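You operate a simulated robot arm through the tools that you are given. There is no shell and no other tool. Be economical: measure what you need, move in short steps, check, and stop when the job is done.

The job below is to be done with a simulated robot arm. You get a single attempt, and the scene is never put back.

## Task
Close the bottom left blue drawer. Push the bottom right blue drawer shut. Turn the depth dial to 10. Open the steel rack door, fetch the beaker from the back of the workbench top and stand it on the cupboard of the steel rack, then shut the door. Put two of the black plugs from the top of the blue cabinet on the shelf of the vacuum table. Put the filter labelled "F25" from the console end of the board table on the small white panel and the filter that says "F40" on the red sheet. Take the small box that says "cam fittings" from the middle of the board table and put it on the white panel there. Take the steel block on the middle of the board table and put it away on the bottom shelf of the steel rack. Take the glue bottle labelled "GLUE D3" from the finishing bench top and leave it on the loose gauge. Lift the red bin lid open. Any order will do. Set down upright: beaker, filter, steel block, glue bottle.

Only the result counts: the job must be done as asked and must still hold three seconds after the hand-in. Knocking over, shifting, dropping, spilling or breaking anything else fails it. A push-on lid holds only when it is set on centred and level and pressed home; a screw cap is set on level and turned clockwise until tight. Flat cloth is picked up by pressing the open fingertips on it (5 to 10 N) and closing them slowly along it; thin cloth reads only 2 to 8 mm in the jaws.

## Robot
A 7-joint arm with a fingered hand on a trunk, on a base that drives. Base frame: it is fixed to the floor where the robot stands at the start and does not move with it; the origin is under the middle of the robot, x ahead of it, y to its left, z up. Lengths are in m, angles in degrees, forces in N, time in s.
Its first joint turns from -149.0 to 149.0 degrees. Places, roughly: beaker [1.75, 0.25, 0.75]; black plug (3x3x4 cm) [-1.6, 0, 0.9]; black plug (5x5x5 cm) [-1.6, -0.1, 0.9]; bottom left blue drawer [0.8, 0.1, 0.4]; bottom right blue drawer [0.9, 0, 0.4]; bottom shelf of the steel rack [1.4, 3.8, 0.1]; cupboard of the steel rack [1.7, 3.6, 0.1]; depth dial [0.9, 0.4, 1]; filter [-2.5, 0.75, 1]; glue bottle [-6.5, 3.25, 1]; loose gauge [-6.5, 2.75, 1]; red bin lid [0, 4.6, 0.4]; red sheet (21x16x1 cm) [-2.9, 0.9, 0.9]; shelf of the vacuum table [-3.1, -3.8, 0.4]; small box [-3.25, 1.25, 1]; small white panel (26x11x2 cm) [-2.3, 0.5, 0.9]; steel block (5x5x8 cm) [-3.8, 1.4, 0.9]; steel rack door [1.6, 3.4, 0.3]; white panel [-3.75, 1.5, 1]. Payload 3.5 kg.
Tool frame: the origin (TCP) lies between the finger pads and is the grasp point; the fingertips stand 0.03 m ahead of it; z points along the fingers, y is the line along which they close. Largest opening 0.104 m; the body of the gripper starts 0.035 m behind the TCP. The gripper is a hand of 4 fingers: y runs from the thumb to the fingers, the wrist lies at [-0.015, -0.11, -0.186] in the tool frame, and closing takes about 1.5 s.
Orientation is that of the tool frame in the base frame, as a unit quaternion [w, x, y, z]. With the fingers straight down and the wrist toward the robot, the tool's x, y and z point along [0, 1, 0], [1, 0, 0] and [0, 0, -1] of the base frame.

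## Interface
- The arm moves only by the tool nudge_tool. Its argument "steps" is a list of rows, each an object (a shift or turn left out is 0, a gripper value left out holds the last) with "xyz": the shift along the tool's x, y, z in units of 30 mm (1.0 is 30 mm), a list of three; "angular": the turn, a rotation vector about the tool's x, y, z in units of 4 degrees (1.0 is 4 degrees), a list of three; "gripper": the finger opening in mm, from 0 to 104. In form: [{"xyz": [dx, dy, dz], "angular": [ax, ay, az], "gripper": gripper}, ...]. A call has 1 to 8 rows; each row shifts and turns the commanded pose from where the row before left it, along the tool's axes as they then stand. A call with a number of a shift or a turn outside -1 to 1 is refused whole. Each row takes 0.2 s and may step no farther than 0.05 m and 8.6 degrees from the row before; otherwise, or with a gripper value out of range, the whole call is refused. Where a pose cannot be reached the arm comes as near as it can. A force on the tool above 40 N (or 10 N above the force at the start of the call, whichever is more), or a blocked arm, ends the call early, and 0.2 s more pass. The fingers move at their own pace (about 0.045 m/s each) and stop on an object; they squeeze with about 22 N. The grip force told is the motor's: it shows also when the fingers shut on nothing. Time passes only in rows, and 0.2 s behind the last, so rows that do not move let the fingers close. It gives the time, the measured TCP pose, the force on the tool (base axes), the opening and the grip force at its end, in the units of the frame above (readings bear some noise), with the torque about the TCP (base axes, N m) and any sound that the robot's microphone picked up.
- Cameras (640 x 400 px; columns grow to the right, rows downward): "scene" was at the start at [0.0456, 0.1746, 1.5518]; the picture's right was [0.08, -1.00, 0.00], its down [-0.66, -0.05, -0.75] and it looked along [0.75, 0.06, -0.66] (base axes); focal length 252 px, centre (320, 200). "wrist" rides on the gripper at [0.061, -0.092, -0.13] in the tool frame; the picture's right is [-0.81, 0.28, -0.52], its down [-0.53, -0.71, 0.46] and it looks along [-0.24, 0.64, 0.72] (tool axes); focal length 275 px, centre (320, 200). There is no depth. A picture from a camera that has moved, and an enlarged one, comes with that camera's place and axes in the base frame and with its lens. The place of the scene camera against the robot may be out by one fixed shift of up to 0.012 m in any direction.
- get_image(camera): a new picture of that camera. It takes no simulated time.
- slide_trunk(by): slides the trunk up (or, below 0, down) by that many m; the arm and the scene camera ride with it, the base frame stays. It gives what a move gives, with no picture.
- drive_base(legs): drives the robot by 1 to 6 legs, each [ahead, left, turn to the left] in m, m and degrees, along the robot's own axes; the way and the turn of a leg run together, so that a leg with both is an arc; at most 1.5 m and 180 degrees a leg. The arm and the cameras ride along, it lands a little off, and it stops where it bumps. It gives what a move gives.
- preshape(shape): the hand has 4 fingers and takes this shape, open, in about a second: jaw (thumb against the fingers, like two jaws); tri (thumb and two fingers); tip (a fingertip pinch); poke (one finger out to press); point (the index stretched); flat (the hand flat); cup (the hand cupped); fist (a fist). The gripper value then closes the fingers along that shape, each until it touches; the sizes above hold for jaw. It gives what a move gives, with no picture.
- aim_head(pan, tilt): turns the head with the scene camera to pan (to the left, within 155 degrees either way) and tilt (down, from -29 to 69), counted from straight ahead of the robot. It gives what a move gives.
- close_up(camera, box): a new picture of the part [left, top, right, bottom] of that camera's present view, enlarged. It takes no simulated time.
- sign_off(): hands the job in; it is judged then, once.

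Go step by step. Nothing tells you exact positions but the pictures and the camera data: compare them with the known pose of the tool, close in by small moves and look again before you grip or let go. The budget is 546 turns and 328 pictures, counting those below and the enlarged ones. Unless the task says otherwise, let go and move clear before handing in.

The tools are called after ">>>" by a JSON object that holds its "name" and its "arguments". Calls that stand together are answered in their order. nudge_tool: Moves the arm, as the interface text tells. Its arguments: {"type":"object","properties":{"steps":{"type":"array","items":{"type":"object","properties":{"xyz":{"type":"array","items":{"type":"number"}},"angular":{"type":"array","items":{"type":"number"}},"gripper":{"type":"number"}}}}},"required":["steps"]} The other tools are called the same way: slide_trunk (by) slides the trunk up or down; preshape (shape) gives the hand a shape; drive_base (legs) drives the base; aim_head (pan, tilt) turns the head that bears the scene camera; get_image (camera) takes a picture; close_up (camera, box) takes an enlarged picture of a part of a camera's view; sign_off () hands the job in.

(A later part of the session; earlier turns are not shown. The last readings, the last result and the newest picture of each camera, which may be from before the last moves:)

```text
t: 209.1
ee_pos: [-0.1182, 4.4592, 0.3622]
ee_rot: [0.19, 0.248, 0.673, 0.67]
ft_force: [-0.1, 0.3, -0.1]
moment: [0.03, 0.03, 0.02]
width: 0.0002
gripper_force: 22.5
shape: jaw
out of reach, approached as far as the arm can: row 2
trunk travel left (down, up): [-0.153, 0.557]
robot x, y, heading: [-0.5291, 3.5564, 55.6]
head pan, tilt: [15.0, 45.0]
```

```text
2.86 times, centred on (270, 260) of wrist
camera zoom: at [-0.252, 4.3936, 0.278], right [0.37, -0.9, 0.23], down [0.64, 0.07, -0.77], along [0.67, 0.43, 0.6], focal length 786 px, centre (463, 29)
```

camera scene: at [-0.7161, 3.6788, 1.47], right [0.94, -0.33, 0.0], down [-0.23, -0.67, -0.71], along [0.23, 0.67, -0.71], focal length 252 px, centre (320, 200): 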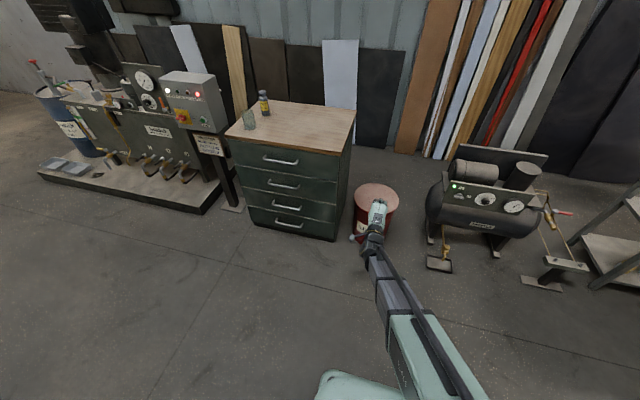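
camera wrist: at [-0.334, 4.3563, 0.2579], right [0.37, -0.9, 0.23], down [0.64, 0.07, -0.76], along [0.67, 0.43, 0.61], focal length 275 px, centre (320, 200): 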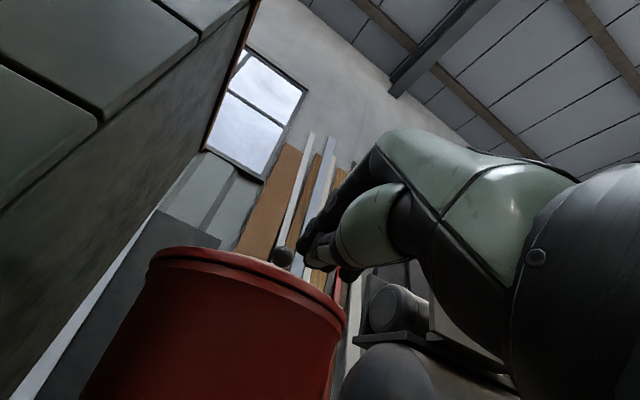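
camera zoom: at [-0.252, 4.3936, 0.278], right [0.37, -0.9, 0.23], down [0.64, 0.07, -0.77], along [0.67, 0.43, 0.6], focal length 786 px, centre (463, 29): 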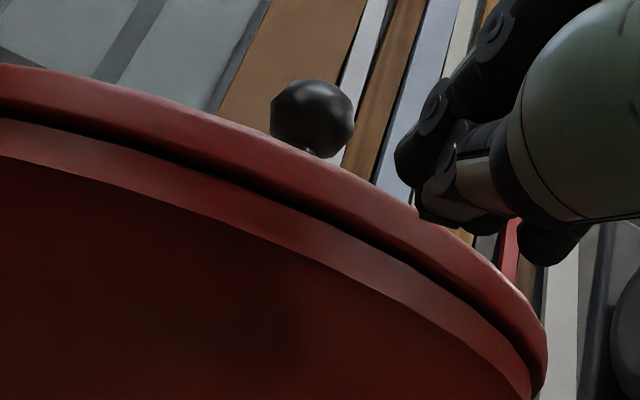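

>>> {"name": "nudge_tool", "arguments": {"steps": [{"xyz": [0, 0, -1]}, {"xyz": [0, 0, -1]}, {"xyz": [0, 0, -1]}, {"xyz": [0, 0, -1]}, {"xyz": [0, 0, -1]}]}}

>>> {"name": "drive_base", "arguments": {"legs": [[0.15, 0, 0]]}}

>>> {"name": "nudge_tool", "arguments": {"steps": [{"xyz": [0, 0, 0.4]}, {"xyz": [0, 0, 0.3]}, {"xyz": [0, 0, 0.3]}, {"xyz": [0, 0, 0.3]}]}}

>>> {"name": "close_up", "arguments": {"camera": "wrist", "box": [160, 190, 380, 330]}}

```text
t: 210.3
ee_pos: [-0.2047, 4.3364, 0.3641]
ee_rot: [0.19, 0.243, 0.674, 0.671]
ft_force: [0.8, -0.8, 0.3]
moment: [0.03, 0.01, 0.03]
width: 0.0001
gripper_force: 22.1
shape: jaw
trunk travel left (down, up): [-0.153, 0.557]
robot x, y, heading: [-0.5312, 3.5556, 55.5]
head pan, tilt: [15.0, 45.0]
```

```text
t: 211.7
ee_pos: [-0.1239, 4.4607, 0.3642]
ee_rot: [0.189, 0.242, 0.674, 0.672]
ft_force: [0.2, -0.9, 0.2]
moment: [0.0, 0.02, 0.04]
width: 0.0002
gripper_force: 21.9
shape: jaw
trunk travel left (down, up): [-0.153, 0.557]
robot x, y, heading: [-0.4493, 3.6801, 55.9]
head pan, tilt: [15.0, 45.0]
```

```text
t: 212.6
ee_pos: [-0.106, 4.4862, 0.3646]
ee_rot: [0.189, 0.241, 0.673, 0.673]
ft_force: [-3.0, -6.4, -0.7]
moment: [-0.04, -0.02, -0.07]
width: 0.0001
gripper_force: 22.0
shape: jaw
trunk travel left (down, up): [-0.153, 0.557]
robot x, y, heading: [-0.4454, 3.6794, 55.9]
head pan, tilt: [15.0, 45.0]
stopped in row 4: the force on the tool passed its limit at 53 N (the readings are from after the stop); the commanded pose is now the measured one
```

```text
2.86 times, centred on (270, 260) of wrist
camera zoom: at [-0.2374, 4.418, 0.2799], right [0.38, -0.9, 0.23], down [0.65, 0.08, -0.76], along [0.66, 0.43, 0.61], focal length 786 px, centre (463, 29)
```

zoom: 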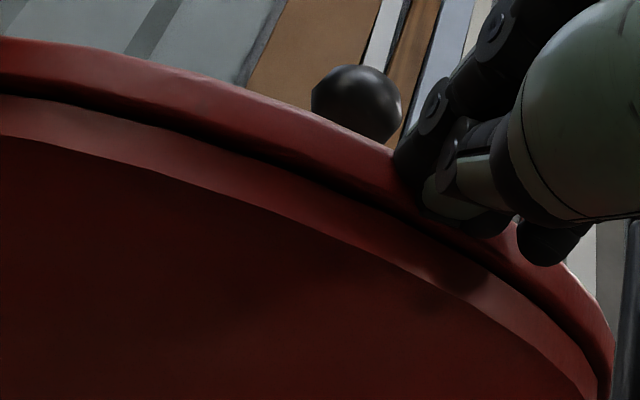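

>>> {"name": "nudge_tool", "arguments": {"steps": [{"xyz": [0, 0, 0.06]}, {"xyz": [0, 0.3, 0]}, {"xyz": [0, 0.4, 0]}, {"xyz": [0, 0.5, 0.02]}]}}

>>> {"name": "close_up", "arguments": {"camera": "wrist", "box": [160, 190, 380, 330]}}

```text
t: 213.4
ee_pos: [-0.1056, 4.4872, 0.3809]
ee_rot: [0.188, 0.241, 0.674, 0.673]
ft_force: [-2.6, -5.4, -1.3]
moment: [-0.02, 0.08, -0.03]
width: 0.0
gripper_force: 21.7
shape: jaw
trunk travel left (down, up): [-0.153, 0.557]
robot x, y, heading: [-0.4446, 3.6811, 56.1]
head pan, tilt: [15.0, 45.0]
stopped in row 3: the force on the tool passed its limit at 42 N (the readings are from after the stop); the commanded pose is now the measured one
```

```text
2.86 times, centred on (270, 260) of wrist
camera zoom: at [-0.2368, 4.4178, 0.2964], right [0.38, -0.9, 0.23], down [0.65, 0.08, -0.76], along [0.66, 0.44, 0.61], focal length 786 px, centre (463, 29)
```

zoom: 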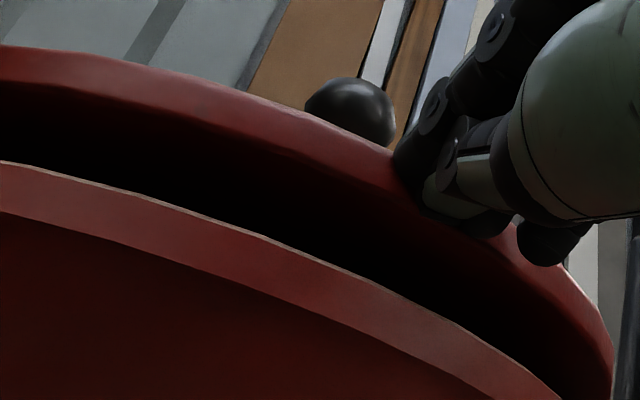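

Friction lifts the rim. Continuing up gently.

>>> {"name": "nudge_tool", "arguments": {"steps": [{"xyz": [0, 0.4, 0.01]}, {"xyz": [0, 0.4, 0.02]}, {"xyz": [0, 0.4, 0.03]}, {"xyz": [0, 0.4, 0.04]}]}}

>>> {"name": "close_up", "arguments": {"camera": "wrist", "box": [160, 190, 380, 330]}}

```text
t: 214.4
ee_pos: [-0.1007, 4.4889, 0.4291]
ee_rot: [0.189, 0.241, 0.673, 0.673]
ft_force: [-0.6, -0.1, -0.3]
moment: [-0.01, 0.0, -0.02]
width: 0.0001
gripper_force: 22.6
shape: jaw
trunk travel left (down, up): [-0.153, 0.557]
robot x, y, heading: [-0.4442, 3.6805, 55.9]
head pan, tilt: [15.0, 45.0]
```

```text
2.86 times, centred on (270, 260) of wrist
camera zoom: at [-0.2316, 4.4202, 0.3437], right [0.38, -0.9, 0.23], down [0.65, 0.08, -0.76], along [0.66, 0.44, 0.61], focal length 786 px, centre (463, 29)
```

zoom: 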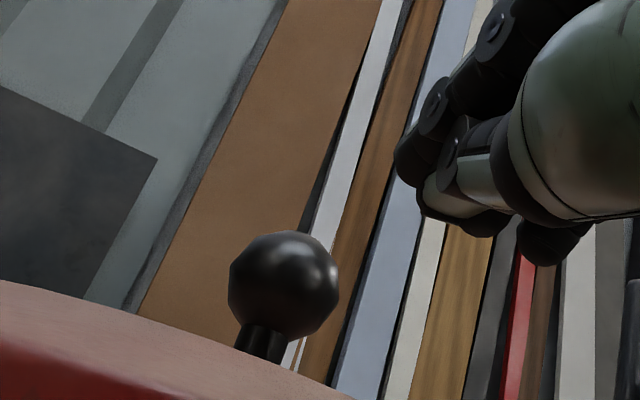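

It slipped after a few cm; friction lifting works with firmer pressing. I go back down and retry with steady pressure.

>>> {"name": "nudge_tool", "arguments": {"steps": [{"xyz": [0, 0, -1]}, {"xyz": [0, -1, 0]}, {"xyz": [0, -1, 0]}, {"xyz": [0, -0.25, 0.4]}, {"xyz": [0, 0, 0.3]}, {"xyz": [0, 0, 0.2]}, {"xyz": [0, 0, 0.15]}, {"xyz": [0, 0, 0.1]}]}}

>>> {"name": "nudge_tool", "arguments": {"steps": [{"xyz": [0, 0, 0.07]}, {"xyz": [0, 0.2, 0.02]}, {"xyz": [0, 0.2, 0.02]}, {"xyz": [0, 0.2, 0.02]}, {"xyz": [0, 0.2, 0.02]}]}}

>>> {"name": "close_up", "arguments": {"camera": "wrist", "box": [160, 190, 380, 330]}}

```text
t: 216.0
ee_pos: [-0.1078, 4.4887, 0.3629]
ee_rot: [0.187, 0.239, 0.673, 0.675]
ft_force: [-1.9, -5.4, -2.3]
moment: [-0.1, 0.02, -0.01]
width: 0.0
gripper_force: 21.8
shape: jaw
trunk travel left (down, up): [-0.153, 0.557]
robot x, y, heading: [-0.4449, 3.6811, 56.0]
head pan, tilt: [15.0, 45.0]
stopped in row 7: the force on the tool passed its limit at 48 N (the readings are from after the stop); the commanded pose is now the measured one
```

```text
t: 216.7
ee_pos: [-0.1076, 4.4868, 0.3695]
ee_rot: [0.188, 0.239, 0.672, 0.675]
ft_force: [-2.9, -6.2, -1.7]
moment: [-0.05, 0.06, -0.06]
width: 0.0
gripper_force: 22.2
shape: jaw
trunk travel left (down, up): [-0.153, 0.557]
robot x, y, heading: [-0.4444, 3.6803, 55.8]
head pan, tilt: [15.0, 45.0]
stopped in row 3: the force on the tool passed its limit at 42 N (the readings are from after the stop); the commanded pose is now the measured one
```

```text
2.86 times, centred on (270, 260) of wrist
camera zoom: at [-0.2379, 4.4187, 0.2847], right [0.38, -0.9, 0.23], down [0.65, 0.08, -0.76], along [0.66, 0.44, 0.61], focal length 786 px, centre (463, 29)
```

zoom: 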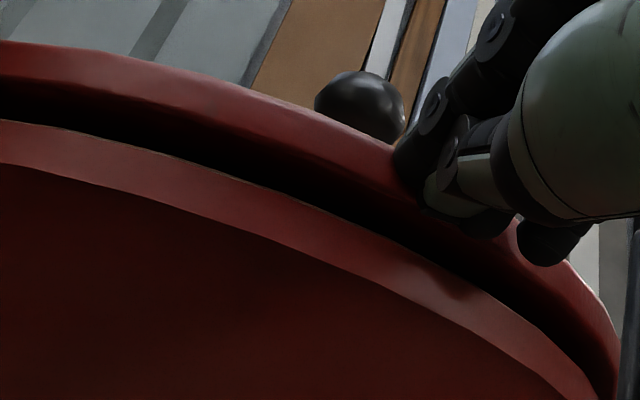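

>>> {"name": "nudge_tool", "arguments": {"steps": [{"xyz": [0, 0.1, 0.05]}, {"xyz": [0, 0.3, 0]}, {"xyz": [0, 0.3, 0]}, {"xyz": [0, 0.3, 0]}]}}

>>> {"name": "nudge_tool", "arguments": {"steps": [{"xyz": [0, 0.1, 0.05]}, {"xyz": [0, 0.3, 0.01]}, {"xyz": [0, 0.3, 0.01]}, {"xyz": [0, 0.3, 0.01]}]}}

>>> {"name": "close_up", "arguments": {"camera": "wrist", "box": [160, 190, 380, 330]}}

```text
t: 217.7
ee_pos: [-0.1038, 4.4885, 0.4017]
ee_rot: [0.189, 0.237, 0.672, 0.676]
ft_force: [-16.5, -14.9, 0.7]
moment: [-0.04, 0.04, 0.13]
width: 0.0
gripper_force: 21.4
shape: jaw
trunk travel left (down, up): [-0.153, 0.557]
robot x, y, heading: [-0.445, 3.6782, 55.7]
head pan, tilt: [15.0, 45.0]
```

```text
t: 218.7
ee_pos: [-0.0987, 4.4913, 0.4301]
ee_rot: [0.189, 0.239, 0.672, 0.675]
ft_force: [-12.7, -11.0, 1.5]
moment: [-0.01, -0.01, 0.06]
width: 0.0
gripper_force: 22.0
shape: jaw
trunk travel left (down, up): [-0.153, 0.557]
robot x, y, heading: [-0.4475, 3.6785, 55.9]
head pan, tilt: [15.0, 45.0]
```

```text
2.86 times, centred on (270, 260) of wrist
camera zoom: at [-0.2302, 4.4226, 0.344], right [0.38, -0.9, 0.23], down [0.65, 0.08, -0.76], along [0.66, 0.44, 0.61], focal length 786 px, centre (463, 29)
```

zoom: 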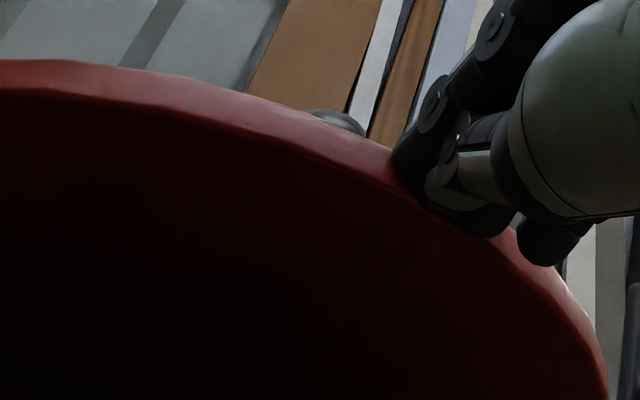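

>>> {"name": "nudge_tool", "arguments": {"steps": [{"xyz": [0, 0.3, 0.06]}, {"xyz": [0, 0.3, 0.06]}, {"xyz": [0, 0.3, 0.07]}, {"xyz": [0, 0.3, 0.07]}]}}

>>> {"name": "nudge_tool", "arguments": {"steps": [{"xyz": [0, 0.3, 0.08]}, {"xyz": [0, 0.3, 0.08]}, {"xyz": [0, 0.3, 0.09]}, {"xyz": [0, 0.3, 0.1]}]}}

>>> {"name": "close_up", "arguments": {"camera": "wrist", "box": [100, 150, 420, 350]}}

```text
t: 219.7
ee_pos: [-0.0935, 4.4954, 0.4667]
ee_rot: [0.188, 0.239, 0.672, 0.675]
ft_force: [0.0, 0.3, 0.0]
moment: [0.0, -0.02, -0.01]
width: 0.0
gripper_force: 21.7
shape: jaw
trunk travel left (down, up): [-0.153, 0.557]
robot x, y, heading: [-0.4453, 3.6791, 56.0]
head pan, tilt: [15.0, 45.0]
```

```text
t: 220.7
ee_pos: [-0.0853, 4.5032, 0.5021]
ee_rot: [0.188, 0.239, 0.672, 0.675]
ft_force: [-0.4, 0.0, 0.2]
moment: [0.02, 0.01, 0.01]
width: 0.0
gripper_force: 22.1
shape: jaw
trunk travel left (down, up): [-0.153, 0.557]
robot x, y, heading: [-0.4477, 3.6778, 56.0]
head pan, tilt: [15.0, 45.0]
```

```text
2.00 times, centred on (260, 250) of wrist
camera zoom: at [-0.2165, 4.4334, 0.4161], right [0.38, -0.9, 0.23], down [0.65, 0.08, -0.76], along [0.66, 0.44, 0.61], focal length 551 px, centre (440, 100)
```

zoom: 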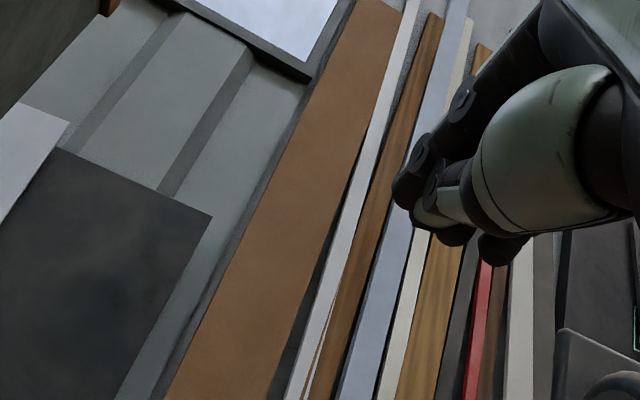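

Slipped at about 12°, with too little forward feed. Retrying with more.

>>> {"name": "nudge_tool", "arguments": {"steps": [{"xyz": [0, 0, -1]}, {"xyz": [0, -1, -0.9]}, {"xyz": [0, -1, 0]}, {"xyz": [0, -1, 0]}, {"xyz": [0, -1, 0]}, {"xyz": [0, -0.65, 0]}]}}

>>> {"name": "nudge_tool", "arguments": {"steps": [{"xyz": [0, 0, 0.5]}, {"xyz": [0, 0, 0.2]}, {"xyz": [0, 0, 0.2]}, {"xyz": [0, 0, 0.2]}, {"xyz": [0, 0, 0.2]}]}}

>>> {"name": "nudge_tool", "arguments": {"steps": [{"xyz": [0, 0, 0.06]}, {"xyz": [0, 0.2, 0.02]}, {"xyz": [0, 0.2, 0.02]}, {"xyz": [0, 0.2, 0.02]}, {"xyz": [0, 0.2, 0.02]}]}}

>>> {"name": "nudge_tool", "arguments": {"steps": [{"xyz": [0, 0.1, 0.05]}, {"xyz": [0, 0.3, 0]}, {"xyz": [0, 0.3, 0.01]}, {"xyz": [0, 0.3, 0.02]}]}}

>>> {"name": "nudge_tool", "arguments": {"steps": [{"xyz": [0, 0.1, 0.05]}, {"xyz": [0, 0.3, 0.03]}, {"xyz": [0, 0.3, 0.03]}, {"xyz": [0, 0.3, 0.04]}]}}

```text
t: 222.1
ee_pos: [-0.1283, 4.4598, 0.361]
ee_rot: [0.189, 0.239, 0.672, 0.675]
ft_force: [0.1, 0.2, 0.4]
moment: [0.02, -0.07, 0.01]
width: 0.0002
gripper_force: 21.6
shape: jaw
trunk travel left (down, up): [-0.153, 0.557]
robot x, y, heading: [-0.4459, 3.6742, 55.8]
head pan, tilt: [15.0, 45.0]
```

```text
t: 223.3
ee_pos: [-0.1075, 4.4894, 0.3635]
ee_rot: [0.19, 0.238, 0.671, 0.676]
ft_force: [-3.3, -6.8, -0.1]
moment: [-0.02, 0.01, -0.03]
width: 0.0
gripper_force: 21.9
shape: jaw
trunk travel left (down, up): [-0.153, 0.557]
robot x, y, heading: [-0.4455, 3.6745, 55.7]
head pan, tilt: [15.0, 45.0]
stopped in row 5: the force on the tool passed its limit at 45 N (the readings are from after the stop); the commanded pose is now the measured one
```

```text
t: 224.0
ee_pos: [-0.1073, 4.4882, 0.3708]
ee_rot: [0.187, 0.237, 0.671, 0.677]
ft_force: [-2.4, -6.2, -1.8]
moment: [-0.05, 0.01, -0.05]
width: 0.0
gripper_force: 22.4
shape: jaw
trunk travel left (down, up): [-0.153, 0.557]
robot x, y, heading: [-0.4472, 3.68, 56.2]
head pan, tilt: [15.0, 45.0]
stopped in row 3: the force on the tool passed its limit at 43 N (the readings are from after the stop); the commanded pose is now the measured one
```

```text
t: 225.0
ee_pos: [-0.106, 4.4899, 0.4027]
ee_rot: [0.188, 0.235, 0.671, 0.678]
ft_force: [-16.6, -18.7, 1.7]
moment: [-0.06, 0.03, 0.06]
width: 0.0001
gripper_force: 21.3
shape: jaw
trunk travel left (down, up): [-0.153, 0.557]
robot x, y, heading: [-0.4442, 3.6754, 55.8]
head pan, tilt: [15.0, 45.0]
```

```text
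t: 225.5
ee_pos: [-0.1059, 4.4902, 0.405]
ee_rot: [0.189, 0.236, 0.67, 0.678]
ft_force: [-3.9, -8.2, -0.2]
moment: [-0.05, 0.04, -0.1]
width: 0.0001
gripper_force: 22.0
shape: jaw
trunk travel left (down, up): [-0.153, 0.557]
robot x, y, heading: [-0.4459, 3.6761, 56.0]
head pan, tilt: [15.0, 45.0]
stopped in row 2: the force on the tool passed its limit at 41 N (the readings are from after the stop); the commanded pose is now the measured one
```

>>> {"name": "nudge_tool", "arguments": {"steps": [{"xyz": [0, 0.2, 0.05]}, {"xyz": [0, 0.3, 0.03]}, {"xyz": [0, 0.3, 0.04]}, {"xyz": [0, 0.3, 0.05]}]}}

>>> {"name": "nudge_tool", "arguments": {"steps": [{"xyz": [0, 0.2, 0.08]}, {"xyz": [0, 0.3, 0.07]}, {"xyz": [0, 0.3, 0.08]}, {"xyz": [0, 0.3, 0.08]}]}}

>>> {"name": "close_up", "arguments": {"camera": "wrist", "box": [100, 150, 420, 350]}}

```text
t: 226.5
ee_pos: [-0.0998, 4.4935, 0.4379]
ee_rot: [0.188, 0.237, 0.67, 0.678]
ft_force: [-7.3, -7.0, 0.3]
moment: [-0.03, 0.02, 0.05]
width: 0.0
gripper_force: 21.9
shape: jaw
trunk travel left (down, up): [-0.153, 0.557]
robot x, y, heading: [-0.4463, 3.6751, 56.1]
head pan, tilt: [15.0, 45.0]
```

```text
t: 227.5
ee_pos: [-0.0925, 4.5009, 0.47]
ee_rot: [0.188, 0.236, 0.67, 0.678]
ft_force: [0.1, 0.5, -0.1]
moment: [-0.03, -0.01, 0.01]
width: 0.0001
gripper_force: 21.9
shape: jaw
trunk travel left (down, up): [-0.153, 0.557]
robot x, y, heading: [-0.45, 3.6761, 55.9]
head pan, tilt: [15.0, 45.0]
```

```text
2.00 times, centred on (260, 250) of wrist
camera zoom: at [-0.2227, 4.4314, 0.3841], right [0.38, -0.9, 0.22], down [0.65, 0.09, -0.75], along [0.65, 0.43, 0.62], focal length 551 px, centre (440, 100)
```

zoom: 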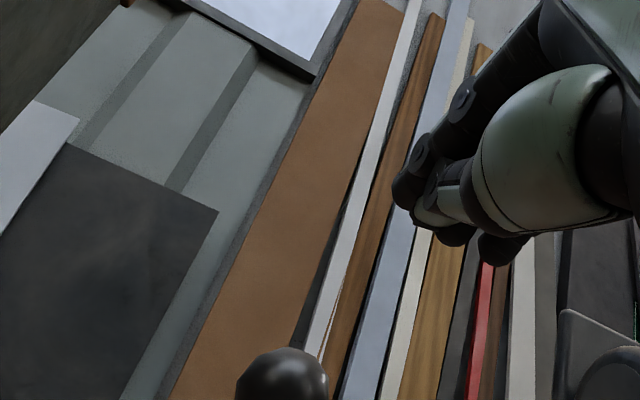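

>>> {"name": "nudge_tool", "arguments": {"steps": [{"xyz": [0, 0, -1]}, {"xyz": [0, -1, -0.7]}, {"xyz": [0, -1, 0]}, {"xyz": [0, -1, 0]}, {"xyz": [0, -0.6, 0.3]}, {"xyz": [0, 0, 0.4]}, {"xyz": [0, 0, 0.2]}, {"xyz": [0, 0, 0.2]}]}}

>>> {"name": "nudge_tool", "arguments": {"steps": [{"xyz": [0, 0, 0.15]}, {"xyz": [0, 0, 0.15]}, {"xyz": [0, 0, 0.15]}]}}

>>> {"name": "nudge_tool", "arguments": {"steps": [{"xyz": [0, 0, 0.05]}, {"xyz": [0, 0.2, 0.02]}, {"xyz": [0, 0.2, 0.02]}, {"xyz": [0, 0.2, 0.02]}, {"xyz": [0, 0.2, 0.02]}]}}

>>> {"name": "nudge_tool", "arguments": {"steps": [{"xyz": [0, 0.1, 0.05]}, {"xyz": [0, 0.3, 0]}, {"xyz": [0, 0.3, 0.02]}, {"xyz": [0, 0.3, 0.04]}]}}

>>> {"name": "nudge_tool", "arguments": {"steps": [{"xyz": [0, 0.2, 0.07]}, {"xyz": [0, 0.2, 0.05]}, {"xyz": [0, 0.2, 0.05]}, {"xyz": [0, 0.2, 0.06]}]}}

>>> {"name": "nudge_tool", "arguments": {"steps": [{"xyz": [0, 0.2, 0.07]}, {"xyz": [0, 0.2, 0.06]}, {"xyz": [0, 0.2, 0.06]}, {"xyz": [0, 0.2, 0.06]}]}}

```text
t: 229.3
ee_pos: [-0.1097, 4.4904, 0.363]
ee_rot: [0.188, 0.235, 0.67, 0.678]
ft_force: [-4.0, -5.4, 0.7]
moment: [-0.02, -0.03, -0.07]
width: 0.0
gripper_force: 22.1
shape: jaw
trunk travel left (down, up): [-0.153, 0.557]
robot x, y, heading: [-0.4462, 3.6791, 55.6]
head pan, tilt: [15.0, 45.0]
```

```text
t: 229.7
ee_pos: [-0.1107, 4.4901, 0.3632]
ee_rot: [0.187, 0.235, 0.67, 0.679]
ft_force: [-2.3, -6.2, -1.3]
moment: [-0.04, 0.02, -0.06]
width: 0.0003
gripper_force: 21.5
shape: jaw
trunk travel left (down, up): [-0.153, 0.557]
robot x, y, heading: [-0.4507, 3.6796, 55.9]
head pan, tilt: [15.0, 45.0]
stopped in row 1: the force on the tool passed its limit at 49 N (the readings are from after the stop); the commanded pose is now the measured one
```

```text
t: 230.4
ee_pos: [-0.1111, 4.4898, 0.3707]
ee_rot: [0.188, 0.235, 0.669, 0.68]
ft_force: [-3.5, -6.5, -1.6]
moment: [-0.06, 0.05, -0.07]
width: 0.0
gripper_force: 21.7
shape: jaw
trunk travel left (down, up): [-0.153, 0.557]
robot x, y, heading: [-0.4455, 3.6769, 56.0]
head pan, tilt: [15.0, 45.0]
stopped in row 3: the force on the tool passed its limit at 42 N (the readings are from after the stop); the commanded pose is now the measured one
```

```text
t: 231.4
ee_pos: [-0.109, 4.4927, 0.4041]
ee_rot: [0.188, 0.234, 0.668, 0.681]
ft_force: [-28.9, -27.9, 3.3]
moment: [-0.04, -0.02, 0.22]
width: 0.0001
gripper_force: 22.0
shape: jaw
trunk travel left (down, up): [-0.153, 0.557]
robot x, y, heading: [-0.4478, 3.6772, 56.0]
head pan, tilt: [15.0, 45.0]
```

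```text
t: 231.9
ee_pos: [-0.1088, 4.4939, 0.4076]
ee_rot: [0.187, 0.234, 0.668, 0.681]
ft_force: [-6.1, -9.5, 0.1]
moment: [-0.06, -0.01, -0.06]
width: 0.0001
gripper_force: 21.8
shape: jaw
trunk travel left (down, up): [-0.153, 0.557]
robot x, y, heading: [-0.4519, 3.6774, 56.1]
head pan, tilt: [15.0, 45.0]
stopped in row 2: the force on the tool passed its limit at 51 N (the readings are from after the stop); the commanded pose is now the measured one
```

```text
t: 232.8
ee_pos: [-0.1064, 4.4969, 0.4277]
ee_rot: [0.187, 0.234, 0.667, 0.682]
ft_force: [-5.6, -10.5, 1.3]
moment: [0.0, -0.03, -0.15]
width: 0.0
gripper_force: 21.8
shape: jaw
trunk travel left (down, up): [-0.153, 0.557]
robot x, y, heading: [-0.45, 3.6767, 56.0]
head pan, tilt: [15.0, 45.0]
stopped in row 4: the force on the tool passed its limit at 42 N (the readings are from after the stop); the commanded pose is now the measured one
```

>>> {"name": "nudge_tool", "arguments": {"steps": [{"xyz": [0, 0.2, 0.07]}, {"xyz": [0, 0.2, 0.06]}, {"xyz": [0, 0.2, 0.06]}, {"xyz": [0, 0.2, 0.06]}]}}

>>> {"name": "nudge_tool", "arguments": {"steps": [{"xyz": [0, 0.2, 0.08]}, {"xyz": [0, 0.2, 0.07]}, {"xyz": [0, 0.2, 0.07]}, {"xyz": [0, 0.2, 0.07]}]}}

>>> {"name": "close_up", "arguments": {"camera": "wrist", "box": [100, 150, 420, 350]}}

```text
t: 233.8
ee_pos: [-0.1014, 4.5033, 0.4542]
ee_rot: [0.187, 0.233, 0.667, 0.682]
ft_force: [-18.3, -13.6, 6.0]
moment: [0.09, -0.11, 0.0]
width: 0.0
gripper_force: 21.9
shape: jaw
trunk travel left (down, up): [-0.153, 0.557]
robot x, y, heading: [-0.4493, 3.6741, 56.1]
head pan, tilt: [15.0, 45.0]
```

```text
t: 234.8
ee_pos: [-0.0939, 4.5088, 0.4778]
ee_rot: [0.188, 0.234, 0.667, 0.682]
ft_force: [-23.1, -17.2, 8.8]
moment: [0.08, -0.16, -0.1]
width: 0.0
gripper_force: 22.2
shape: jaw
trunk travel left (down, up): [-0.153, 0.557]
robot x, y, heading: [-0.4512, 3.6747, 56.2]
head pan, tilt: [15.0, 45.0]
```

```text
2.00 times, centred on (260, 250) of wrist
camera zoom: at [-0.2241, 4.4399, 0.3894], right [0.39, -0.9, 0.22], down [0.66, 0.1, -0.75], along [0.65, 0.43, 0.63], focal length 551 px, centre (440, 100)
```

zoom: 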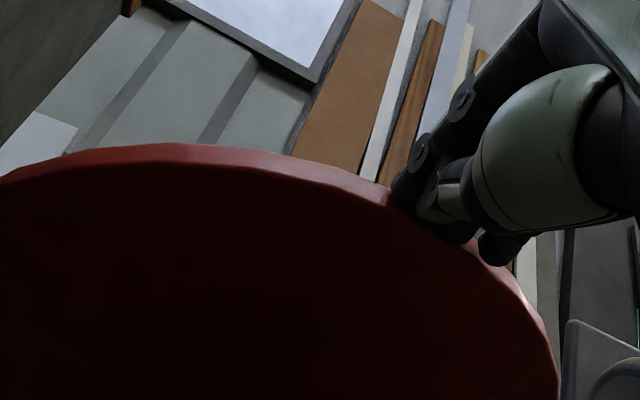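

>>> {"name": "nudge_tool", "arguments": {"steps": [{"xyz": [0, 0.2, 0.07]}, {"xyz": [0, 0.2, 0.07]}, {"xyz": [0, 0.2, 0.075]}, {"xyz": [0, 0.2, 0.08]}]}}

>>> {"name": "nudge_tool", "arguments": {"steps": [{"xyz": [0, 0.2, 0.085]}, {"xyz": [0, 0.2, 0.085]}, {"xyz": [0, 0.2, 0.09]}, {"xyz": [0, 0.2, 0.09]}]}}

>>> {"name": "close_up", "arguments": {"camera": "wrist", "box": [100, 150, 420, 350]}}

```text
t: 235.8
ee_pos: [-0.0854, 4.5152, 0.5017]
ee_rot: [0.188, 0.235, 0.667, 0.681]
ft_force: [-8.0, -8.0, 4.2]
moment: [0.04, -0.07, -0.09]
width: 0.0
gripper_force: 21.8
shape: jaw
trunk travel left (down, up): [-0.153, 0.557]
robot x, y, heading: [-0.4504, 3.675, 56.1]
head pan, tilt: [15.0, 45.0]
```

```text
t: 236.8
ee_pos: [-0.0786, 4.5244, 0.5245]
ee_rot: [0.188, 0.235, 0.667, 0.681]
ft_force: [0.4, -0.4, 0.8]
moment: [0.0, 0.0, -0.03]
width: 0.0
gripper_force: 21.9
shape: jaw
trunk travel left (down, up): [-0.153, 0.557]
robot x, y, heading: [-0.4471, 3.6796, 56.1]
head pan, tilt: [15.0, 45.0]
```

```text
2.00 times, centred on (260, 250) of wrist
camera zoom: at [-0.2086, 4.4557, 0.4374], right [0.39, -0.9, 0.22], down [0.65, 0.1, -0.75], along [0.65, 0.43, 0.62], focal length 551 px, centre (440, 100)
```

zoom: 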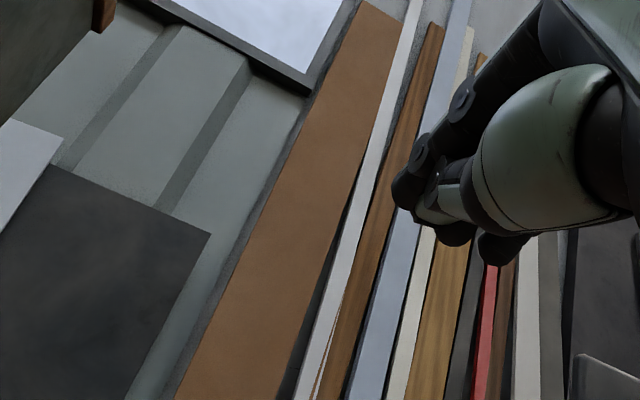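

Slipped again near 22° because the fingertips ride on the upper rim. I'll pitch the hand upward and push lower, at the lid's bottom corner.

>>> {"name": "nudge_tool", "arguments": {"steps": [{"xyz": [0, 0, -1]}, {"xyz": [0, 0, -1]}, {"xyz": [0, -1, 0]}, {"xyz": [0, -1, 0]}, {"xyz": [0, -1, 0]}, {"xyz": [0, -1, 0]}, {"xyz": [0, -1, 0]}, {"xyz": [0, -0.9, 0]}]}}

>>> {"name": "nudge_tool", "arguments": {"steps": [{"angular": [-1, 0, 0]}, {"angular": [-1, 0, 0]}, {"angular": [-1, 0, 0]}, {"angular": [-1, 0, 0]}, {"angular": [-1, 0, 0]}]}}

>>> {"name": "close_up", "arguments": {"camera": "wrist", "box": [100, 150, 420, 350]}}

>>> {"name": "close_up", "arguments": {"camera": "scene", "box": [320, 120, 460, 220]}}

```text
t: 238.6
ee_pos: [-0.1233, 4.4821, 0.3501]
ee_rot: [0.188, 0.234, 0.668, 0.682]
ft_force: [0.6, -0.2, -0.2]
moment: [-0.02, -0.02, 0.01]
width: 0.0
gripper_force: 21.6
shape: jaw
trunk travel left (down, up): [-0.153, 0.557]
robot x, y, heading: [-0.4459, 3.679, 56.3]
head pan, tilt: [15.0, 45.0]
```

```text
t: 239.8
ee_pos: [-0.1634, 4.4922, 0.3492]
ee_rot: [0.223, 0.216, 0.536, 0.785]
ft_force: [-0.1, 0.3, 0.9]
moment: [0.01, 0.02, 0.0]
width: 0.0
gripper_force: 22.1
shape: jaw
out of reach, approached as far as the arm can: row 2, 3, 4, 5
trunk travel left (down, up): [-0.153, 0.557]
robot x, y, heading: [-0.4474, 3.6769, 56.1]
head pan, tilt: [15.0, 45.0]
```

```text
2.00 times, centred on (260, 250) of wrist
camera zoom: at [-0.2772, 4.461, 0.2248], right [0.32, -0.95, 0.01], down [0.78, 0.26, -0.57], along [0.54, 0.19, 0.82], focal length 551 px, centre (440, 100)
```

zoom: 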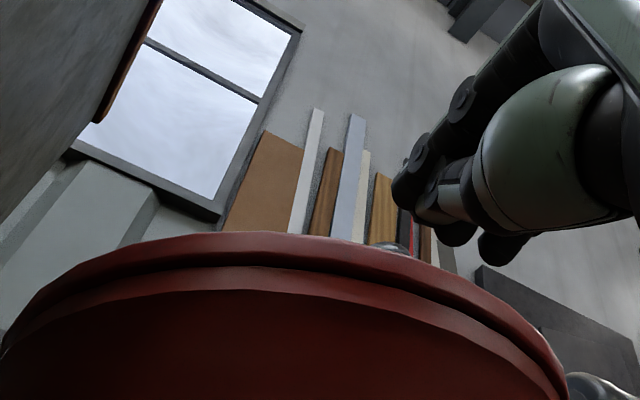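

```text
4.00 times, centred on (390, 170) of scene
camera zoom: at [-0.5807, 3.8083, 1.1], right [0.95, -0.32, 0.0], down [-0.23, -0.67, -0.71], along [0.23, 0.67, -0.71], focal length 1008 px, centre (40, 320)
```

zoom: 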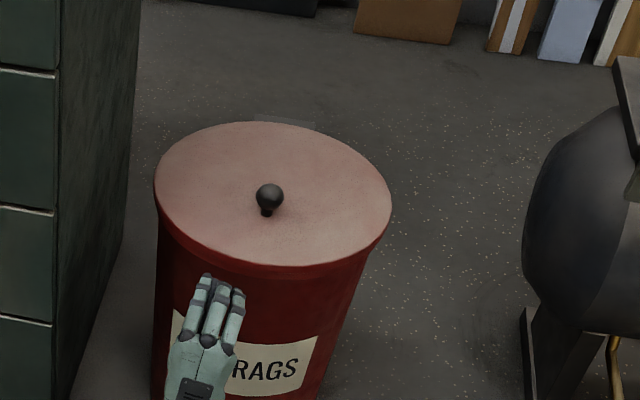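

>>> {"name": "drive_base", "arguments": {"legs": [[0, -0.05, 0]]}}

>>> {"name": "nudge_tool", "arguments": {"steps": [{"xyz": [0, -0.4, -0.14]}, {"xyz": [0, -0.12, 0.3]}, {"xyz": [0, -0.06, 0.2]}, {"xyz": [0, -0.06, 0.2]}, {"xyz": [0, -0.06, 0.2]}, {"xyz": [0, -0.06, 0.2]}, {"xyz": [0, -0.06, 0.2]}]}}

>>> {"name": "close_up", "arguments": {"camera": "wrist", "box": [100, 150, 420, 350]}}

```text
t: 240.7
ee_pos: [-0.121, 4.4644, 0.3494]
ee_rot: [0.224, 0.216, 0.537, 0.784]
ft_force: [0.9, 0.5, -1.2]
moment: [0.02, -0.02, -0.02]
width: 0.0
gripper_force: 21.5
shape: jaw
trunk travel left (down, up): [-0.153, 0.557]
robot x, y, heading: [-0.4065, 3.6481, 55.8]
head pan, tilt: [15.0, 45.0]
```

```text
t: 242.3
ee_pos: [-0.1027, 4.4927, 0.3384]
ee_rot: [0.223, 0.22, 0.538, 0.783]
ft_force: [-18.1, -23.6, -13.3]
moment: [-0.06, 0.1, -0.03]
width: 0.0
gripper_force: 22.0
shape: jaw
out of reach, approached as far as the arm can: row 7
trunk travel left (down, up): [-0.153, 0.557]
robot x, y, heading: [-0.4046, 3.6474, 56.4]
head pan, tilt: [15.0, 45.0]
```

```text
2.00 times, centred on (260, 250) of wrist
camera zoom: at [-0.2177, 4.4609, 0.216], right [0.32, -0.95, 0.01], down [0.78, 0.26, -0.58], along [0.55, 0.19, 0.82], focal length 551 px, centre (440, 100)
```

zoom: 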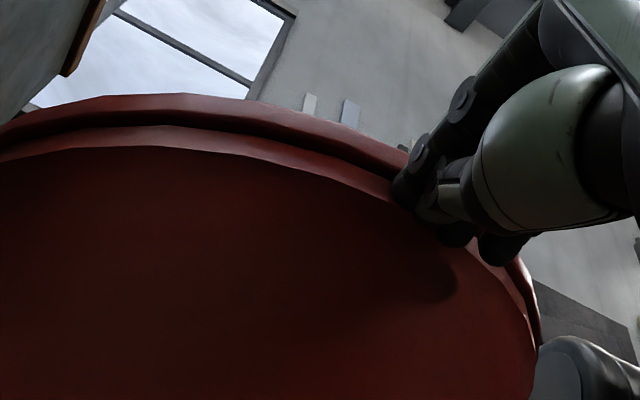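

>>> {"name": "nudge_tool", "arguments": {"steps": [{"xyz": [0, 0.2, 0.07]}, {"xyz": [0, 0.2, 0.08]}, {"xyz": [0, 0.2, 0.08]}]}}

>>> {"name": "close_up", "arguments": {"camera": "wrist", "box": [100, 150, 420, 350]}}

```text
t: 242.7
ee_pos: [-0.1026, 4.4913, 0.3445]
ee_rot: [0.223, 0.219, 0.537, 0.783]
ft_force: [-3.0, -4.5, -3.5]
moment: [-0.01, 0.04, -0.05]
width: 0.0001
gripper_force: 22.2
shape: jaw
trunk travel left (down, up): [-0.153, 0.557]
robot x, y, heading: [-0.4074, 3.6485, 56.3]
head pan, tilt: [15.0, 45.0]
stopped in row 1: the force on the tool passed its limit at 45 N (the readings are from after the stop); the commanded pose is now the measured one
```

```text
2.00 times, centred on (260, 250) of wrist
camera zoom: at [-0.2178, 4.4609, 0.221], right [0.32, -0.95, 0.0], down [0.78, 0.26, -0.58], along [0.55, 0.19, 0.82], focal length 551 px, centre (440, 100)
```

zoom: 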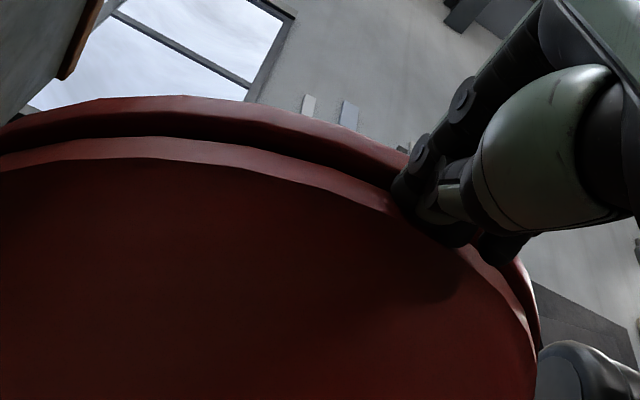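

>>> {"name": "nudge_tool", "arguments": {"steps": [{"xyz": [0, 0.2, 0.05]}, {"xyz": [0, 0.2, 0.05]}, {"xyz": [0, 0.2, 0.05]}, {"xyz": [0, 0.2, 0.05]}]}}

>>> {"name": "nudge_tool", "arguments": {"steps": [{"xyz": [0, 0.2, 0.08]}, {"xyz": [0, 0.2, 0.07]}, {"xyz": [0, 0.2, 0.07]}, {"xyz": [0, 0.2, 0.07]}]}}

>>> {"name": "close_up", "arguments": {"camera": "wrist", "box": [100, 150, 420, 350]}}

```text
t: 243.7
ee_pos: [-0.1017, 4.4901, 0.37]
ee_rot: [0.223, 0.221, 0.536, 0.784]
ft_force: [-0.2, -0.3, -2.6]
moment: [-0.03, 0.05, -0.04]
width: 0.0001
gripper_force: 22.1
shape: jaw
trunk travel left (down, up): [-0.153, 0.557]
robot x, y, heading: [-0.403, 3.647, 56.0]
head pan, tilt: [15.0, 45.0]
```

```text
t: 244.7
ee_pos: [-0.1006, 4.4871, 0.3948]
ee_rot: [0.223, 0.221, 0.536, 0.784]
ft_force: [-1.3, -0.3, -0.3]
moment: [-0.01, 0.01, -0.01]
width: 0.0
gripper_force: 22.0
shape: jaw
trunk travel left (down, up): [-0.153, 0.557]
robot x, y, heading: [-0.4046, 3.6478, 56.0]
head pan, tilt: [15.0, 45.0]
```

```text
2.00 times, centred on (260, 250) of wrist
camera zoom: at [-0.2158, 4.4568, 0.2714], right [0.32, -0.95, 0.0], down [0.77, 0.26, -0.58], along [0.55, 0.18, 0.82], focal length 551 px, centre (440, 100)
```

zoom: 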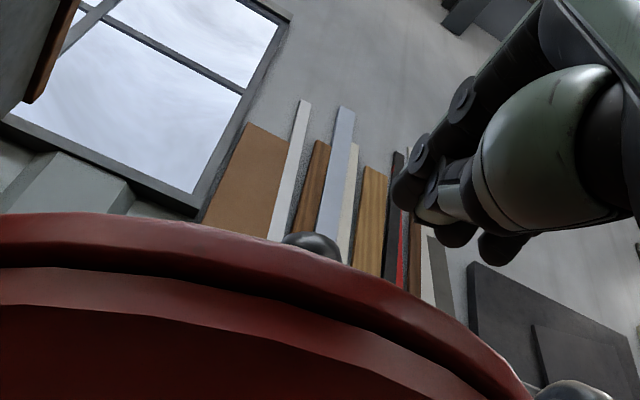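

That got the fingertips under the lid edge before losing it. I repeat, feeding forward once it's up.

>>> {"name": "nudge_tool", "arguments": {"steps": [{"xyz": [0, 0.2, -0.7]}, {"xyz": [0, -1, -0.33]}, {"xyz": [0, -0.9, -0.3]}, {"xyz": [0, -0.2, 0.6]}, {"xyz": [0, -0.06, 0.2]}, {"xyz": [0, -0.06, 0.2]}, {"xyz": [0, -0.06, 0.2]}]}}

>>> {"name": "nudge_tool", "arguments": {"steps": [{"xyz": [0, -0.06, 0.2]}, {"xyz": [0, -0.06, 0.2]}, {"xyz": [0, -0.06, 0.2]}]}}

```text
t: 246.3
ee_pos: [-0.1042, 4.4905, 0.341]
ee_rot: [0.222, 0.22, 0.538, 0.783]
ft_force: [-2.7, -4.6, -3.6]
moment: [-0.01, 0.07, -0.01]
width: 0.0
gripper_force: 22.1
shape: jaw
out of reach, approached as far as the arm can: row 5, 6, 7
trunk travel left (down, up): [-0.153, 0.557]
robot x, y, heading: [-0.4103, 3.6506, 56.3]
head pan, tilt: [15.0, 45.0]
stopped in row 7: the force on the tool passed its limit at 43 N (the readings are from after the stop); the commanded pose is now the measured one
```

```text
t: 246.8
ee_pos: [-0.1031, 4.4909, 0.3412]
ee_rot: [0.222, 0.22, 0.538, 0.783]
ft_force: [-3.0, -4.3, -3.4]
moment: [-0.06, 0.08, -0.05]
width: 0.0
gripper_force: 22.0
shape: jaw
out of reach, approached as far as the arm can: row 2
trunk travel left (down, up): [-0.153, 0.557]
robot x, y, heading: [-0.4074, 3.6442, 56.3]
head pan, tilt: [15.0, 45.0]
stopped in row 2: the force on the tool passed its limit at 46 N (the readings are from after the stop); the commanded pose is now the measured one
```

>>> {"name": "nudge_tool", "arguments": {"steps": [{"xyz": [0, 0.2, 0.06]}, {"xyz": [0, 0.2, 0.07]}, {"xyz": [0, 0.2, 0.08]}, {"xyz": [0, 0.2, 0.1]}]}}

>>> {"name": "close_up", "arguments": {"camera": "wrist", "box": [100, 150, 420, 350]}}

```text
t: 247.8
ee_pos: [-0.098, 4.4898, 0.3681]
ee_rot: [0.222, 0.222, 0.537, 0.783]
ft_force: [0.1, 0.0, -1.8]
moment: [-0.04, 0.0, -0.01]
width: 0.0002
gripper_force: 22.1
shape: jaw
trunk travel left (down, up): [-0.153, 0.557]
robot x, y, heading: [-0.4052, 3.6451, 56.1]
head pan, tilt: [15.0, 45.0]
```

```text
2.00 times, centred on (260, 250) of wrist
camera zoom: at [-0.2146, 4.4587, 0.2443], right [0.32, -0.95, 0.0], down [0.77, 0.26, -0.58], along [0.55, 0.19, 0.81], focal length 551 px, centre (440, 100)
```

zoom: 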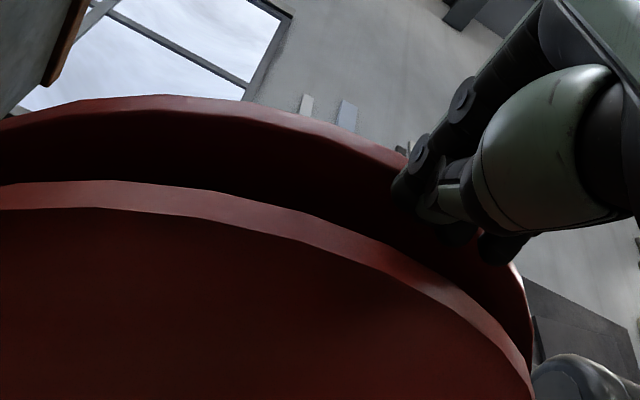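

The lid rests on my fingertips now. Feeding forward and up.

>>> {"name": "nudge_tool", "arguments": {"steps": [{"xyz": [0, 0.05, 0.2]}, {"xyz": [0, 0.1, 0.25]}, {"xyz": [0, 0.15, 0.3]}, {"xyz": [0, 0.2, 0.3]}]}}

>>> {"name": "close_up", "arguments": {"camera": "wrist", "box": [100, 150, 420, 350]}}

```text
t: 248.8
ee_pos: [-0.082, 4.5076, 0.3909]
ee_rot: [0.22, 0.225, 0.537, 0.782]
ft_force: [-0.9, -0.5, -2.0]
moment: [0.02, -0.03, 0.01]
width: 0.0003
gripper_force: 21.8
shape: jaw
trunk travel left (down, up): [-0.153, 0.557]
robot x, y, heading: [-0.4054, 3.6471, 56.0]
head pan, tilt: [15.0, 45.0]
```

```text
2.00 times, centred on (260, 250) of wrist
camera zoom: at [-0.1979, 4.4773, 0.2703], right [0.32, -0.95, 0.0], down [0.77, 0.26, -0.59], along [0.56, 0.18, 0.81], focal length 551 px, centre (440, 100)
```

zoom: 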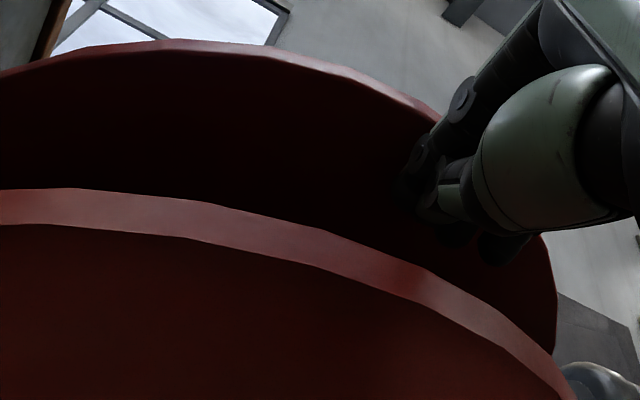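

The fingers are under the lid. Lifting up and forward.

>>> {"name": "nudge_tool", "arguments": {"steps": [{"xyz": [0, 0.35, 0.4]}, {"xyz": [0, 0.4, 0.4]}, {"xyz": [0, 0.5, 0.45]}, {"xyz": [0, 0.5, 0.45]}, {"xyz": [0, 0.6, 0.5]}, {"xyz": [0, 0.6, 0.5]}]}}

>>> {"name": "get_image", "arguments": {"camera": "scene"}}

```text
t: 250.2
ee_pos: [-0.0627, 4.5469, 0.5015]
ee_rot: [0.221, 0.226, 0.538, 0.781]
ft_force: [-0.5, -1.7, 0.0]
moment: [0.0, -0.01, 0.0]
width: 0.0
gripper_force: 22.5
shape: jaw
out of reach, approached as far as the arm can: row 2, 3, 4, 5, 6
trunk travel left (down, up): [-0.153, 0.557]
robot x, y, heading: [-0.41, 3.6439, 55.9]
head pan, tilt: [15.0, 45.0]
```

```text
214 pictures are left
camera scene: at [-0.5401, 3.779, 1.1], right [0.95, -0.32, 0.0], down [-0.23, -0.67, -0.71], along [0.23, 0.67, -0.71], focal length 252 px, centre (320, 200)
```

scene: 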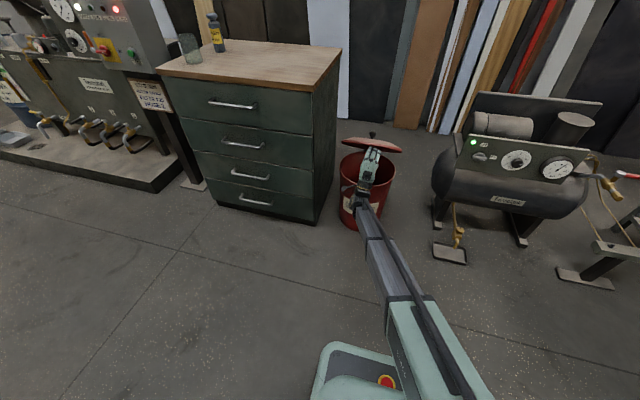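

>>> {"name": "slide_trunk", "arguments": {"by": 0.13}}

>>> {"name": "drive_base", "arguments": {"legs": [[0.12, 0, 0]]}}

>>> {"name": "get_image", "arguments": {"camera": "scene"}}

```text
t: 251.8
ee_pos: [-0.0624, 4.5449, 0.6308]
ee_rot: [0.221, 0.226, 0.536, 0.782]
ft_force: [-0.4, -0.5, -0.6]
moment: [0.03, -0.01, -0.01]
width: 0.0
gripper_force: 21.7
shape: jaw
trunk travel left (down, up): [-0.283, 0.427]
robot x, y, heading: [-0.4106, 3.645, 56.2]
head pan, tilt: [15.0, 45.0]
```

```text
t: 253.1
ee_pos: [0.003, 4.6489, 0.6326]
ee_rot: [0.22, 0.225, 0.538, 0.782]
ft_force: [-0.5, -0.7, 0.4]
moment: [0.0, 0.02, -0.03]
width: 0.0
gripper_force: 21.6
shape: jaw
trunk travel left (down, up): [-0.283, 0.427]
robot x, y, heading: [-0.3379, 3.7449, 56.5]
head pan, tilt: [15.0, 45.0]
```

```text
213 pictures are left
camera scene: at [-0.4726, 3.8801, 1.23], right [0.95, -0.32, 0.0], down [-0.23, -0.67, -0.71], along [0.23, 0.67, -0.71], focal length 252 px, centre (320, 200)
```

scene: 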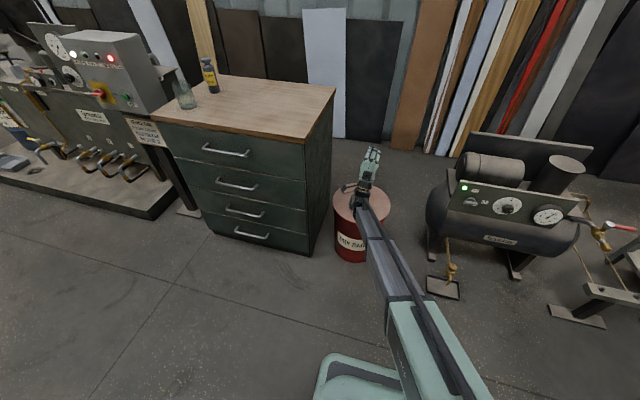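

The lid slid off since I raised too much before reaching under it. I repeat with the base closer for better reach.

>>> {"name": "nudge_tool", "arguments": {"steps": [{"xyz": [0, 0.33, -0.945]}, {"xyz": [0, 0.33, -0.945]}, {"xyz": [0, 0.33, -0.945]}, {"xyz": [0, 0.33, -0.945]}, {"xyz": [0, 0.33, -0.945]}, {"xyz": [0, 0.33, -0.945]}, {"xyz": [0, 0.33, -0.945]}, {"xyz": [0, 0.33, -0.945]}]}}

>>> {"name": "slide_trunk", "arguments": {"by": -0.27}}

>>> {"name": "get_image", "arguments": {"camera": "wrist"}}

```text
t: 254.8
ee_pos: [-0.1359, 4.4558, 0.632]
ee_rot: [0.221, 0.226, 0.537, 0.782]
ft_force: [-0.1, 0.2, 0.0]
moment: [0.04, -0.01, 0.01]
width: 0.0
gripper_force: 22.5
shape: jaw
trunk travel left (down, up): [-0.283, 0.427]
robot x, y, heading: [-0.3398, 3.7486, 56.3]
head pan, tilt: [15.0, 45.0]
```

```text
t: 257.6
ee_pos: [-0.1356, 4.4575, 0.3617]
ee_rot: [0.22, 0.226, 0.537, 0.782]
ft_force: [-0.2, 0.8, -0.7]
moment: [-0.01, 0.01, 0.02]
width: 0.0001
gripper_force: 22.1
shape: jaw
trunk travel left (down, up): [-0.013, 0.697]
robot x, y, heading: [-0.3396, 3.7491, 56.4]
head pan, tilt: [15.0, 45.0]
```

```text
212 pictures are left
camera wrist: at [-0.2525, 4.4255, 0.24], right [0.32, -0.95, 0.0], down [0.77, 0.26, -0.59], along [0.56, 0.18, 0.81], focal length 275 px, centre (320, 200)
```

wrist: 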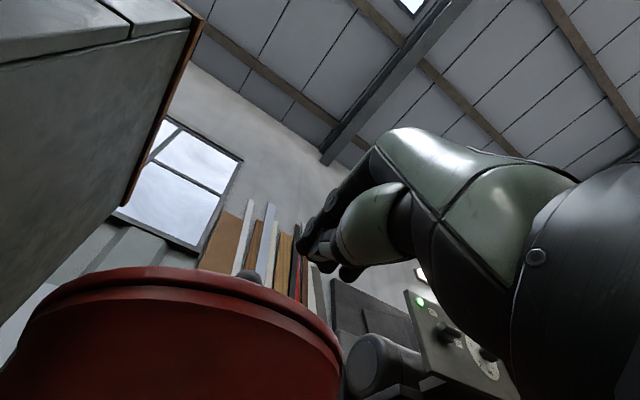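

>>> {"name": "nudge_tool", "arguments": {"steps": [{"xyz": [0, -0.69, -0.24]}, {"xyz": [0, -0.24, 0.7]}, {"xyz": [0, -0.1, 0.3]}, {"xyz": [0, -0.06, 0.2]}, {"xyz": [0, -0.06, 0.2]}, {"xyz": [0, -0.06, 0.2]}, {"xyz": [0, -0.06, 0.2]}]}}

>>> {"name": "nudge_tool", "arguments": {"steps": [{"xyz": [0, 0.2, 0.06]}, {"xyz": [0, 0.2, 0.07]}, {"xyz": [0, 0.2, 0.08]}, {"xyz": [0, 0.2, 0.1]}]}}

>>> {"name": "close_up", "arguments": {"camera": "wrist", "box": [100, 150, 420, 350]}}

```text
t: 259.1
ee_pos: [-0.1093, 4.4962, 0.3398]
ee_rot: [0.22, 0.225, 0.535, 0.784]
ft_force: [-4.5, -8.6, -3.1]
moment: [-0.03, 0.01, -0.12]
width: 0.0001
gripper_force: 22.2
shape: jaw
trunk travel left (down, up): [-0.013, 0.697]
robot x, y, heading: [-0.3419, 3.7478, 56.1]
head pan, tilt: [15.0, 45.0]
stopped in row 7: the force on the tool passed its limit at 49 N (the readings are from after the stop); the commanded pose is now the measured one
```

```text
t: 260.1
ee_pos: [-0.1067, 4.4956, 0.3663]
ee_rot: [0.22, 0.224, 0.536, 0.784]
ft_force: [-1.1, -1.5, -1.8]
moment: [-0.07, 0.02, 0.03]
width: 0.0001
gripper_force: 22.6
shape: jaw
trunk travel left (down, up): [-0.013, 0.697]
robot x, y, heading: [-0.3401, 3.7512, 56.4]
head pan, tilt: [15.0, 45.0]
```

```text
2.00 times, centred on (260, 250) of wrist
camera zoom: at [-0.2229, 4.4656, 0.2441], right [0.32, -0.95, 0.0], down [0.77, 0.26, -0.58], along [0.55, 0.18, 0.81], focal length 551 px, centre (440, 100)
```

zoom: 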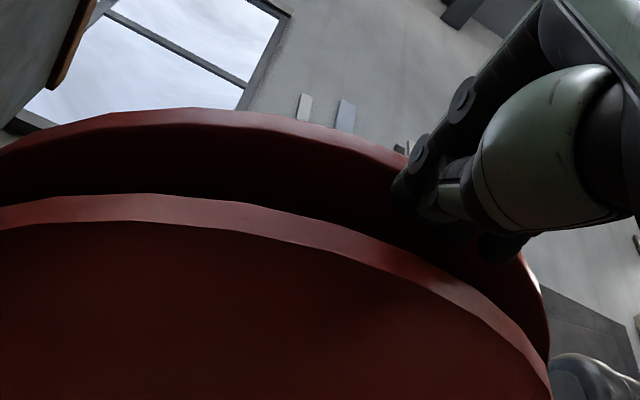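

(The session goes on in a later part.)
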